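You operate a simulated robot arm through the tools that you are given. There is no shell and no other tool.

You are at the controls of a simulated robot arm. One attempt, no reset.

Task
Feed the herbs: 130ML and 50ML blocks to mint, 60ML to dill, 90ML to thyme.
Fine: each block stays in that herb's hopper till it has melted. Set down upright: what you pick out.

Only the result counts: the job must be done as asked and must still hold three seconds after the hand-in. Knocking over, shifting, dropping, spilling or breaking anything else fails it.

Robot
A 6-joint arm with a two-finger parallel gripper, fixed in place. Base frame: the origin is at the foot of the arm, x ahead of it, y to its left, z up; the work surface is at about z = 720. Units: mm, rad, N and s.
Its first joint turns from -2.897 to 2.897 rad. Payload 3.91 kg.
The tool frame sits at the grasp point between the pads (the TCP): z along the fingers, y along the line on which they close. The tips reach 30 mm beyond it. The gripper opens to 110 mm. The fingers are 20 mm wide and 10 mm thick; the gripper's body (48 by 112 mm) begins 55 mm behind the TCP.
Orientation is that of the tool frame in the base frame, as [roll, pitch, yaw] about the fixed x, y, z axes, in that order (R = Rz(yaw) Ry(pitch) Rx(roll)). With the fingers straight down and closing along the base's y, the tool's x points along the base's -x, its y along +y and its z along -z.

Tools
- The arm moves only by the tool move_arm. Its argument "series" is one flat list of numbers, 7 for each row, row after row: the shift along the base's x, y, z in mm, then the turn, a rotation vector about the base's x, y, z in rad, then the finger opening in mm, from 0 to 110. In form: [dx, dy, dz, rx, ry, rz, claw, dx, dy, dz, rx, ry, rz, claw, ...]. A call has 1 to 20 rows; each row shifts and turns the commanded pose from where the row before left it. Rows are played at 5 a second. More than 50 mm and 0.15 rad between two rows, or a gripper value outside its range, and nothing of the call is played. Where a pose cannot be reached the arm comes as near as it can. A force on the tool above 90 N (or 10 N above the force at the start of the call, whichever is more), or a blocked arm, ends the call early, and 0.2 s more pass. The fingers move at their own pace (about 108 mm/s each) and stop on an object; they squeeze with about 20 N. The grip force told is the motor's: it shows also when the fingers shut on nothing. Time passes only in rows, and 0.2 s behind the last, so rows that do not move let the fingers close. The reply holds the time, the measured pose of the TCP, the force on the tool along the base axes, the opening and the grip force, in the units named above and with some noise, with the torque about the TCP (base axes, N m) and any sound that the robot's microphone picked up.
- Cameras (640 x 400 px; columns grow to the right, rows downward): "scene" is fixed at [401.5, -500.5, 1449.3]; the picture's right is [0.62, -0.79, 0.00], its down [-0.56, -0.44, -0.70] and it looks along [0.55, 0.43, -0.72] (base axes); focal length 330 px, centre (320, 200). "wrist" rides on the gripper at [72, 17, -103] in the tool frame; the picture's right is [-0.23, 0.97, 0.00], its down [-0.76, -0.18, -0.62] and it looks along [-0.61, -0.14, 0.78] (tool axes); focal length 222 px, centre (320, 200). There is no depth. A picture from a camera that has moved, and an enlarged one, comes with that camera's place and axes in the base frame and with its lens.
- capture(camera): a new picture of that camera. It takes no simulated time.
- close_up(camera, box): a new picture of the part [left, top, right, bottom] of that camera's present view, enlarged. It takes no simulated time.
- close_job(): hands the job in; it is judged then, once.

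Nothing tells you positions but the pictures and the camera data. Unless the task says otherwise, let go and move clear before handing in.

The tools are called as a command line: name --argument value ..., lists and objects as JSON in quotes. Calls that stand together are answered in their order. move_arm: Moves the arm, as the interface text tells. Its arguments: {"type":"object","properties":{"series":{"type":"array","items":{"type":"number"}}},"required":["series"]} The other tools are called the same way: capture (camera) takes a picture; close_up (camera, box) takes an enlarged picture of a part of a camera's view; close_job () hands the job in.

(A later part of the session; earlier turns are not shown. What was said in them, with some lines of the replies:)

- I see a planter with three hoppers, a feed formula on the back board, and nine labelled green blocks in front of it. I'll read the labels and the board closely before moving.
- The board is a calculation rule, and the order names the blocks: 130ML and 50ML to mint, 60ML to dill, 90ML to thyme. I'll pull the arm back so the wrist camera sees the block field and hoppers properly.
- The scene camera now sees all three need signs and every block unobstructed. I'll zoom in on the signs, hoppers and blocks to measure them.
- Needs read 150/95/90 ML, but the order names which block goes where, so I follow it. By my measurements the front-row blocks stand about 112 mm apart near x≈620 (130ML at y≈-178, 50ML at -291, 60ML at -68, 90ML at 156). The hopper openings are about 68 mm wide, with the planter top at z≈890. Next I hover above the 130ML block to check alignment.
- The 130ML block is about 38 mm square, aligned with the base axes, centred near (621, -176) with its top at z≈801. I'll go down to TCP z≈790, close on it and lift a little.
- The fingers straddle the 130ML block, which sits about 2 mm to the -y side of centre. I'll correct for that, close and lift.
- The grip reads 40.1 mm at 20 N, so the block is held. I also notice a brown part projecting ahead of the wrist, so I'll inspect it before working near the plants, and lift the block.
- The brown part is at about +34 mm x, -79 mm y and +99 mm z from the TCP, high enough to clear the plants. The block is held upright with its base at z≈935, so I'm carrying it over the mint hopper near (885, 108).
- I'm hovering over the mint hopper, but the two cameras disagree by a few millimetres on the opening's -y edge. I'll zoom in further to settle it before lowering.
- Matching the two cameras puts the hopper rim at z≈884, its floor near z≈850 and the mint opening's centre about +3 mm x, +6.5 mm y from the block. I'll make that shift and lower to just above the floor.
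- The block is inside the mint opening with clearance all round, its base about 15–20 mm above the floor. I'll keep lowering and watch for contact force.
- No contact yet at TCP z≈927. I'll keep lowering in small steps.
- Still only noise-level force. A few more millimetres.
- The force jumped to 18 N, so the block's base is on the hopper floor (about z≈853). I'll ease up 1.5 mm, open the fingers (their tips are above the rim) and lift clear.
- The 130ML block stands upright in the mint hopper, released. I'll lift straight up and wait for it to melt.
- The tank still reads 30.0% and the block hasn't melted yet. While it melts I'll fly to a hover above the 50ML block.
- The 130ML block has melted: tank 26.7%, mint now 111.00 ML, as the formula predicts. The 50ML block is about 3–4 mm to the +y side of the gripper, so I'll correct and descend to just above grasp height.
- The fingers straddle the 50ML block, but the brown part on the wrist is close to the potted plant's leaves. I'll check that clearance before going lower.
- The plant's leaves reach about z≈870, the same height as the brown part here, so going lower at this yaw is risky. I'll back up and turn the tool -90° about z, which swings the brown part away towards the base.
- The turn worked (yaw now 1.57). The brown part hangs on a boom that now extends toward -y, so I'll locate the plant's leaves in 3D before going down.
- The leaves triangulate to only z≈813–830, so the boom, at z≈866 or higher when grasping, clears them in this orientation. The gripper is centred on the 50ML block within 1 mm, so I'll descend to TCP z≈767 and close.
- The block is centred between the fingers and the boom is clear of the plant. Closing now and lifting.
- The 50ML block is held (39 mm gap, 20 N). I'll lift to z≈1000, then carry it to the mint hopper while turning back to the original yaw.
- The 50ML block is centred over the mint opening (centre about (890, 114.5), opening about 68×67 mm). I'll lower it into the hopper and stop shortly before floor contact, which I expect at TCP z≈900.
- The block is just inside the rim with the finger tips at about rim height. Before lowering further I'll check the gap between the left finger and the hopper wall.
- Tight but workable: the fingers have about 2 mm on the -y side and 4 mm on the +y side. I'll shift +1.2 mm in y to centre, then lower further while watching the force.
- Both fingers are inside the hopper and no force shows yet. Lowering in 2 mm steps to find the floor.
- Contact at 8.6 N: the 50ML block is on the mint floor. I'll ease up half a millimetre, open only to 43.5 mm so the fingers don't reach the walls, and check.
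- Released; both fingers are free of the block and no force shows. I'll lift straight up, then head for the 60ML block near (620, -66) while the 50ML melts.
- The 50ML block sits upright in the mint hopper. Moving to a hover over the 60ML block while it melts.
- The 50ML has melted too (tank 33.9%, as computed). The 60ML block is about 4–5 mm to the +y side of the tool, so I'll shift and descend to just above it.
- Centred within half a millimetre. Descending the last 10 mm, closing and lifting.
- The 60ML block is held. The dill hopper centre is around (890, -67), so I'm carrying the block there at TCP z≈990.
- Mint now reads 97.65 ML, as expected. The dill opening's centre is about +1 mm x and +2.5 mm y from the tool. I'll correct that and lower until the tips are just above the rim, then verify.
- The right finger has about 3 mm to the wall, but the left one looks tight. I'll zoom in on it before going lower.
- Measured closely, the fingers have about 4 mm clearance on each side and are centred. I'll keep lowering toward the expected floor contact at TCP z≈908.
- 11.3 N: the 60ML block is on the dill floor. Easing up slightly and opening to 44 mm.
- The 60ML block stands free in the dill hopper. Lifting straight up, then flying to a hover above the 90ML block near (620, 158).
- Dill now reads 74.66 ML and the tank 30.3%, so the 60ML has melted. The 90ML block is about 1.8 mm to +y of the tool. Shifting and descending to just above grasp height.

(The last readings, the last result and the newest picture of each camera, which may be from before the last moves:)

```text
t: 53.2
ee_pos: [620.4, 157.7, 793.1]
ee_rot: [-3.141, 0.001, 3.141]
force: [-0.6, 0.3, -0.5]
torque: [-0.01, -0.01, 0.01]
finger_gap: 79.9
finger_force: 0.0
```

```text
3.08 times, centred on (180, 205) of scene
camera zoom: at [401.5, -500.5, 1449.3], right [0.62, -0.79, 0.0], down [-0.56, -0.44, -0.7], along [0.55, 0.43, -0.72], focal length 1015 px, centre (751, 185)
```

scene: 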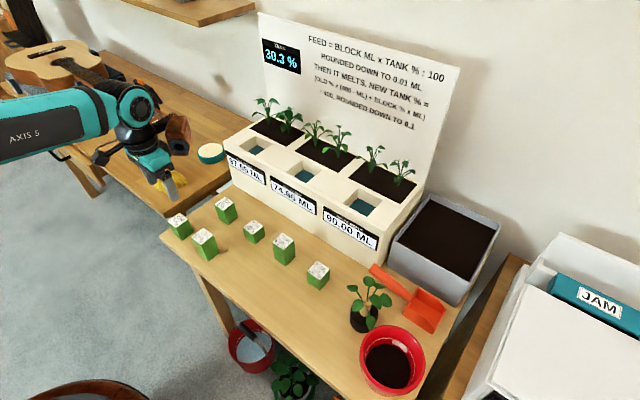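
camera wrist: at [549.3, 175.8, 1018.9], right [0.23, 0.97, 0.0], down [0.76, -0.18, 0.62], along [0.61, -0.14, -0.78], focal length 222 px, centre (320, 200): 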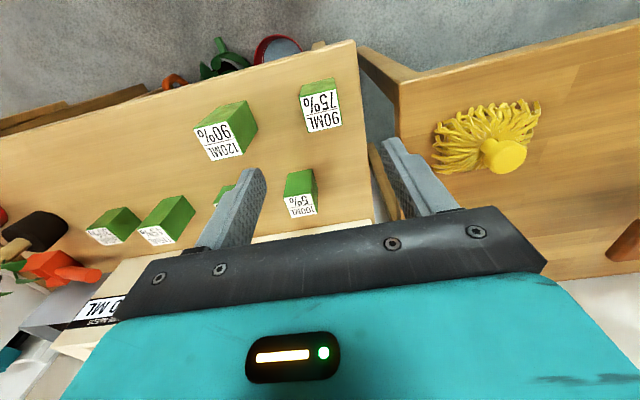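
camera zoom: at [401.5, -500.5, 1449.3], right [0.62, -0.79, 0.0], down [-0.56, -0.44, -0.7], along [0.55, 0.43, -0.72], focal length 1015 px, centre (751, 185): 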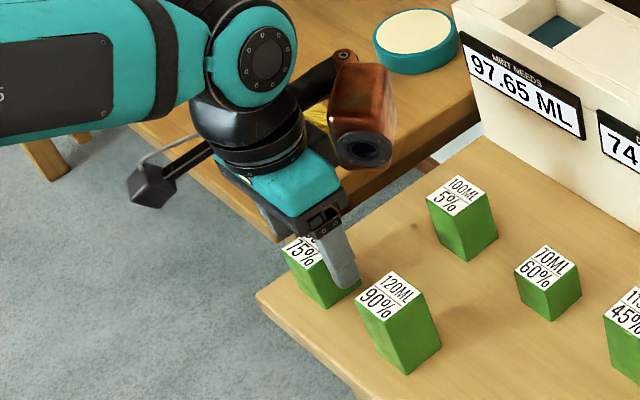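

The block is still 2 mm to the +y side. I'll correct, descend the last 11 mm, close and lift.

move_arm --series '[0, 2, 0, 0, 0, 0, 80, 0, 0, -11, 0, 0, 0, 80, 0, 0, 0, 0, 0, 0, 60, 0, 0, 0, 0, 0, 0, 20, 0, 0, 0, 0, 0, 0, 20, 0, 0, 0, 0, 0, 0, 20, 0, 0, 0, 0, 0, 0, 20, 0, 0, 10, 0, 0, 0, 20, 0, 0, 30, 0, 0, 0, 20, 0, 0, 40, 0, 0, 0, 20, 0, 0, 45, 0, 0, 0, 20, 0, 0, 45, 0, 0, 0, 20, 0, 0, 45, 0, 0, 0, 20, 0, 0, 0, 0, 0, 0, 20]'

capture --camera "wrist"

capture --camera "scene"

close_up --camera "scene" --box '[320, 160, 400, 230]'

```text
t: 56.2
ee_pos: [618.5, 160.1, 1000.7]
ee_rot: [-3.142, 0.0, -3.141]
force: [0.4, -0.3, -1.3]
torque: [0.01, -0.01, 0.0]
finger_gap: 39.4
finger_force: 19.5
```

```text
taken
camera wrist: at [546.8, 178.3, 1103.4], right [0.23, 0.97, 0.0], down [0.76, -0.18, 0.62], along [0.61, -0.14, -0.78], focal length 222 px, centre (320, 200)
```

wrist: 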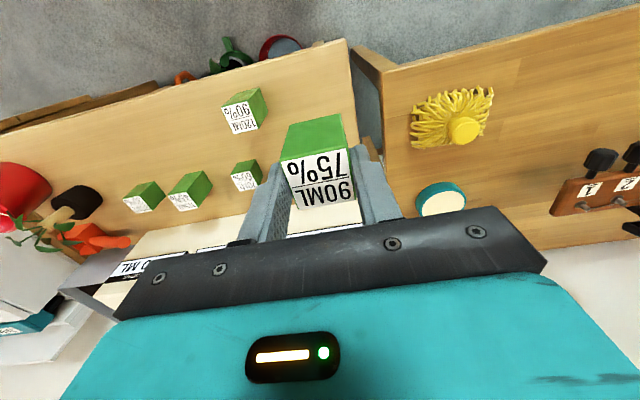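

```text
taken
```

scene: 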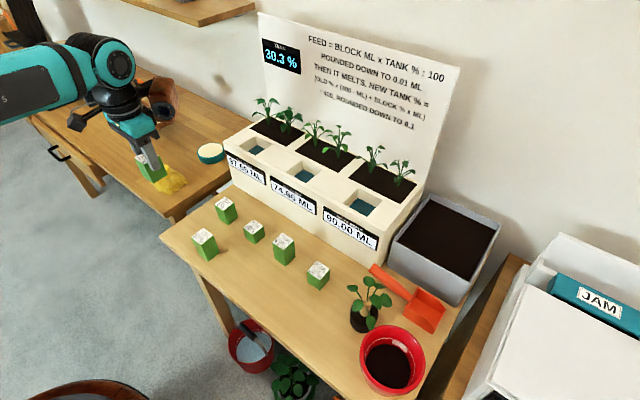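

```text
5.71 times, centred on (360, 195) of scene
camera zoom: at [401.5, -500.5, 1449.3], right [0.62, -0.79, 0.0], down [-0.56, -0.44, -0.7], along [0.55, 0.43, -0.72], focal length 1885 px, centre (91, 229)
```

zoom: 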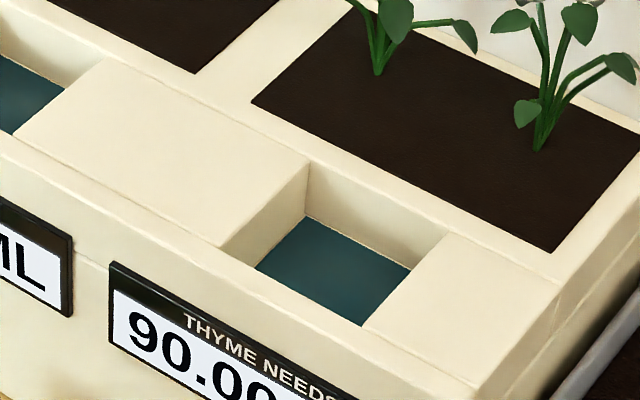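

The 90ML block is held upright. The thyme hopper's centre is at about (890, -245), so I'm carrying the block over with its base at z≈936.

move_arm --series '[15, -22, 0, 0, 0, 0, 20, 25, -38, 0, 0, 0, 0, 20, 25, -38, 0, 0, 0, 0, 20, 25, -38, 0, 0, 0, 0, 20, 25, -38, 0, 0, 0, 0, 20, 25, -38, 0, 0, 0, 0, 20, 25, -38, 0, 0, 0, 0, 20, 25, -38, 0, 0, 0, 0, 20, 25, -38, 0, 0, 0, 0, 20, 25, -38, 0, 0, 0, 0, 20, 20, -30, 0, 0, 0, 0, 20, 10, -12.8, 0, 0, 0, 0, 20, 0, 0, 0, 0, 0, 0, 20, 0, 0, 0, 0, 0, 0, 20]'

capture --camera "wrist"

close_up --camera "wrist" --box '[240, 50, 400, 220]'

close_up --camera "scene" --box '[290, 110, 450, 240]'

```text
t: 59.2
ee_pos: [890.1, -245.9, 998.5]
ee_rot: [-3.141, 0.001, -3.141]
force: [-0.1, 0.8, -0.9]
torque: [0.01, 0.0, -0.01]
finger_gap: 39.4
finger_force: 19.8
```

```text
taken
camera wrist: at [819.8, -228.0, 1102.4], right [0.23, 0.97, 0.0], down [0.76, -0.18, 0.62], along [0.61, -0.14, -0.78], focal length 222 px, centre (320, 200)
```

wrist: 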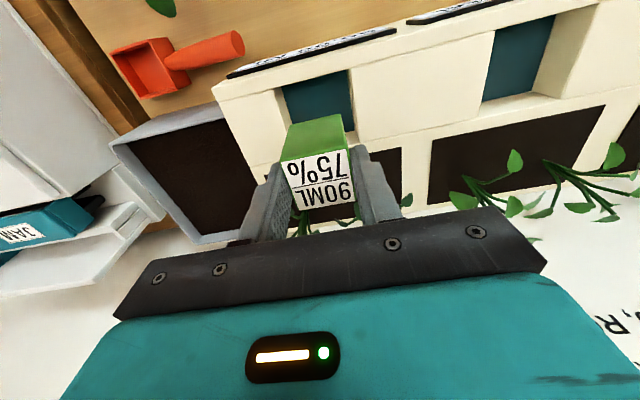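

```text
2.35 times, centred on (320, 135) of wrist
camera zoom: at [819.8, -228.0, 1102.4], right [0.23, 0.97, 0.0], down [0.76, -0.18, 0.62], along [0.61, -0.14, -0.78], focal length 523 px, centre (320, 353)
```

zoom: 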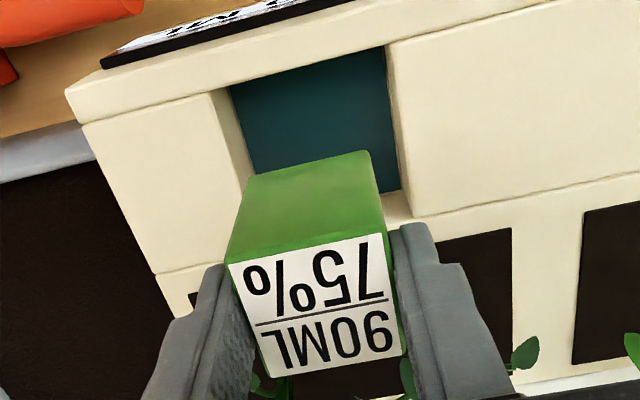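

```text
3.08 times, centred on (370, 175) of scene
camera zoom: at [401.5, -500.5, 1449.3], right [0.62, -0.79, 0.0], down [-0.56, -0.44, -0.7], along [0.55, 0.43, -0.72], focal length 1015 px, centre (166, 277)
```

zoom: 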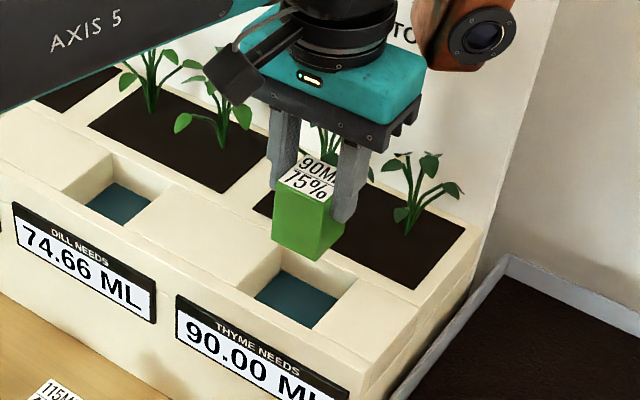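

The thyme opening is centred under the block within a millimetre. Lowering to just above the expected contact at TCP z≈919.

move_arm --series '[0, 0.5, -25, 0, 0, 0, 20, 0, 0, -25, 0, 0, 0, 20, 0, 0, -15, 0, 0, 0, 20, 0, 0, -8, 0, 0, 0, 20, 0, 0, -4, 0, 0, 0, 20, 0, 0, 0, 0, 0, 0, 20]'

close_up --camera "wrist" --box '[240, 50, 400, 220]'

close_up --camera "scene" --box '[310, 110, 430, 230]'

```text
t: 60.6
ee_pos: [890.1, -244.5, 922.1]
ee_rot: [3.142, -0.001, 3.141]
force: [0.1, 0.6, -0.6]
torque: [0.0, -0.01, -0.01]
finger_gap: 39.7
finger_force: 19.9
```

```text
2.35 times, centred on (320, 135) of wrist
camera zoom: at [818.7, -227.2, 1025.8], right [0.23, 0.97, 0.0], down [0.76, -0.18, 0.62], along [0.61, -0.14, -0.78], focal length 523 px, centre (320, 353)
```

zoom: 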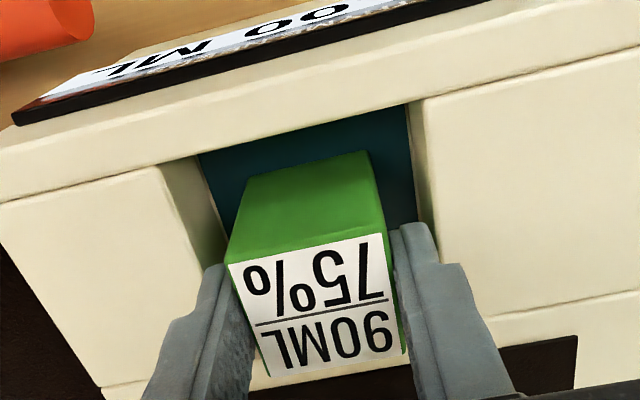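

```text
3.33 times, centred on (370, 170) of scene
camera zoom: at [401.5, -500.5, 1449.3], right [0.62, -0.79, 0.0], down [-0.56, -0.44, -0.7], along [0.55, 0.43, -0.72], focal length 1100 px, centre (153, 300)
```

zoom: 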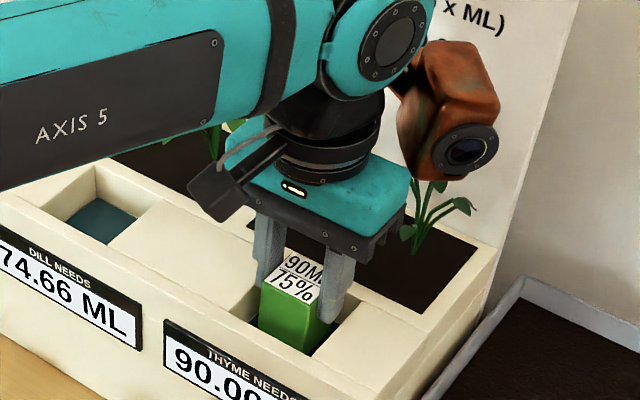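

The block is inside the thyme hopper with good clearance. Stepping down to contact.

move_arm --series '[0, 0, -2, 0, 0, 0, 20, 0, 0, -1, 0, 0, 0, 20, 0, 0, 0, 0, 0, 0, 20]'

```text
t: 61.4
ee_pos: [889.9, -245.6, 919.8]
ee_rot: [3.141, -0.001, 3.14]
force: [-0.2, 1.4, -1.1]
torque: [-0.02, -0.02, 0.01]
finger_gap: 39.3
finger_force: 20.0
```

move_arm --series '[0, 0, -1.5, 0, 0, 0, 20, 0, 0, 0, 0, 0, 0, 20]'

```text
t: 62.0
ee_pos: [891.2, -245.0, 919.9]
ee_rot: [3.142, 0.001, -3.141]
force: [-0.6, 0.7, 7.6]
torque: [0.09, 0.06, -0.03]
finger_gap: 39.1
finger_force: 20.7
```

Contact at 7.6 N: the 90ML block is on the thyme floor. Easing up slightly and opening, with the tips above the rim.

move_arm --series '[0, 0, 0.6, 0, 0, 0, 20, 0, 0, 0, 0, 0, 0, 43, 0, 0, 0, 0, 0, 0, 48, 0, 0, 0, 0, 0, 0, 48]'

close_up --camera "wrist" --box '[240, 90, 400, 210]'

```text
t: 63.0
ee_pos: [890.0, -245.6, 918.4]
ee_rot: [3.141, 0.0, -3.141]
force: [-0.2, 2.8, -2.0]
torque: [0.15, 0.04, 0.0]
finger_gap: 46.8
finger_force: 0.0
```

```text
3.33 times, centred on (320, 150) of wrist
camera zoom: at [818.9, -227.8, 1022.9], right [0.23, 0.97, 0.0], down [0.76, -0.18, 0.62], along [0.61, -0.14, -0.78], focal length 740 px, centre (320, 367)
```

zoom: 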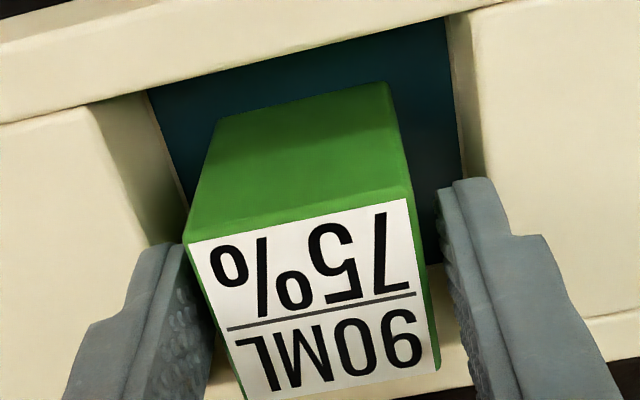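

The fingers stopped at 46.8 mm with a 2.8 N side force, so one may be lightly touching the rim. I'll close back to 44 mm, then lift.

move_arm --series '[0, 0, 0, 0, 0, 0, 44, 0, 0, 0, 0, 0, 0, 44]'

close_up --camera "wrist" --box '[240, 90, 400, 210]'

close_up --camera "scene" --box '[310, 110, 430, 230]'

```text
t: 63.6
ee_pos: [889.4, -244.4, 918.4]
ee_rot: [3.141, 0.0, -3.141]
force: [0.3, -0.2, 0.2]
torque: [-0.01, 0.01, -0.01]
finger_gap: 44.1
finger_force: 0.1
```

```text
3.33 times, centred on (320, 150) of wrist
camera zoom: at [818.7, -228.1, 1023.1], right [0.23, 0.97, 0.0], down [0.76, -0.18, 0.62], along [0.61, -0.14, -0.78], focal length 740 px, centre (320, 367)
```

zoom: 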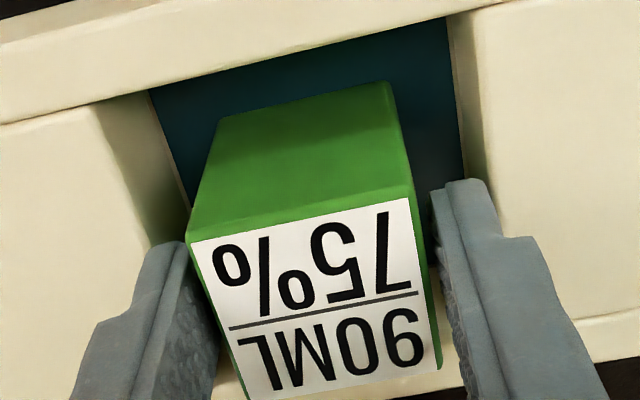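

```text
3.33 times, centred on (370, 170) of scene
camera zoom: at [401.5, -500.5, 1449.3], right [0.62, -0.79, 0.0], down [-0.56, -0.44, -0.7], along [0.55, 0.43, -0.72], focal length 1100 px, centre (153, 300)
```

zoom: 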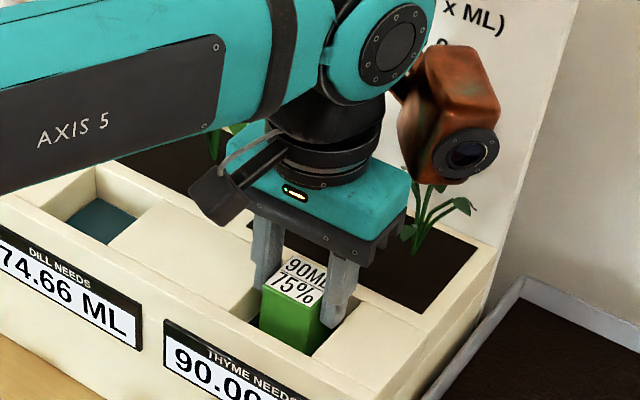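

The force is back to zero and the block stands upright and free. Lifting straight up, retreating and waiting for it to melt.

move_arm --series '[0, 0, 10, 0, 0, 0, 44, 0, 0, 20, 0, 0, 0, 44, 0, 0, 35, 0, 0, 0, 44, 0, 0, 40, 0, 0, 0, 60, -40, 15, 0, 0, 0, 0, 60, -40, 20, 0, 0, 0, 0, 60, -45, 20, 0, 0, 0, 0, 60, -45, 20, 0, 0, 0, 0, 60, -45, 20, 0, 0, 0, 0, 60, -45, 20, 0, 0, 0, 0, 60, 0, 0, 0, 0, 0, 0, 60, 0, 0, 0, 0, 0, 0, 60, 0, 0, 0, 0, 0, 0, 60, 0, 0, 0, 0, 0, 0, 60, 0, 0, 0, 0, 0, 0, 60, 0, 0, 0, 0, 0, 0, 60]'

capture --camera "scene"

close_up --camera "scene" --box '[220, 30, 420, 260]'

```text
t: 67.0
ee_pos: [624.4, -132.0, 1024.4]
ee_rot: [3.141, 0.002, -3.142]
force: [0.4, -0.2, -0.2]
torque: [0.01, -0.01, 0.0]
finger_gap: 60.0
finger_force: 0.1
```

```text
taken
```

scene: 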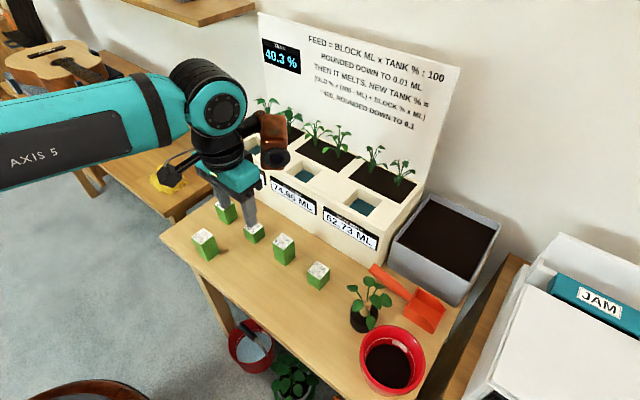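

```text
1.74 times, centred on (320, 145) of scene
camera zoom: at [401.5, -500.5, 1449.3], right [0.62, -0.79, 0.0], down [-0.56, -0.44, -0.7], along [0.55, 0.43, -0.72], focal length 574 px, centre (320, 296)
```

zoom: 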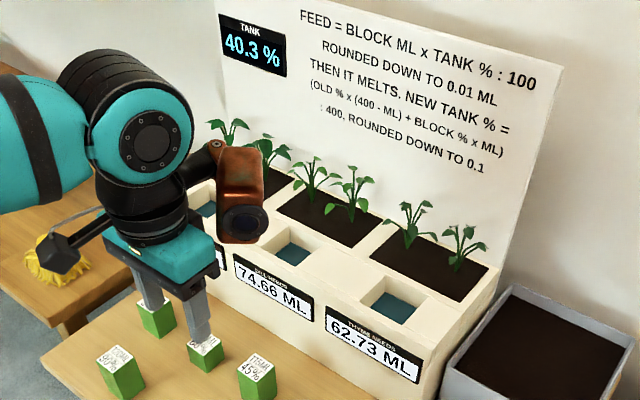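

All four named blocks have melted in their hoppers. Mint took 130ML and 50ML, dill 60ML and thyme 90ML. The readings match the formula: mint 97.65, dill 74.66, thyme 62.73 and tank 40.3%. The other five blocks, the plants and the tools look undisturbed, and the open gripper is well clear, so I'm handing in.

close_job

```text
The job is handed in.
```

The job is handed in. All four blocks went into the hoppers you named, stood upright and melted there. No verdict has come back yet.

| Herb | Blocks fed | Need before (ML) | Need now (ML) |
|---|---|---|---|
| Mint | 130ML, then 50ML | 150.00 | 97.65 |
| Dill | 60ML | 95.00 | 74.66 |
| Thyme | 90ML | 90.00 | 62.73 |

- **Needs not fully met:** the four blocks could not bring any herb down to zero. I followed your list and added nothing else.
- **Tank:** it now reads 40.3%. Every change in the tank and the needs matched the board's formula.
- **Light contact at thyme:** after releasing the 90ML block, a finger seemed to press lightly on the hopper, with about 3 N of side force. I closed the fingers slightly and the force went away. The planter had not visibly moved.
- **Everything else:** in the last pictures the other five blocks and the plants looked undisturbed. The gripper was open and well clear.
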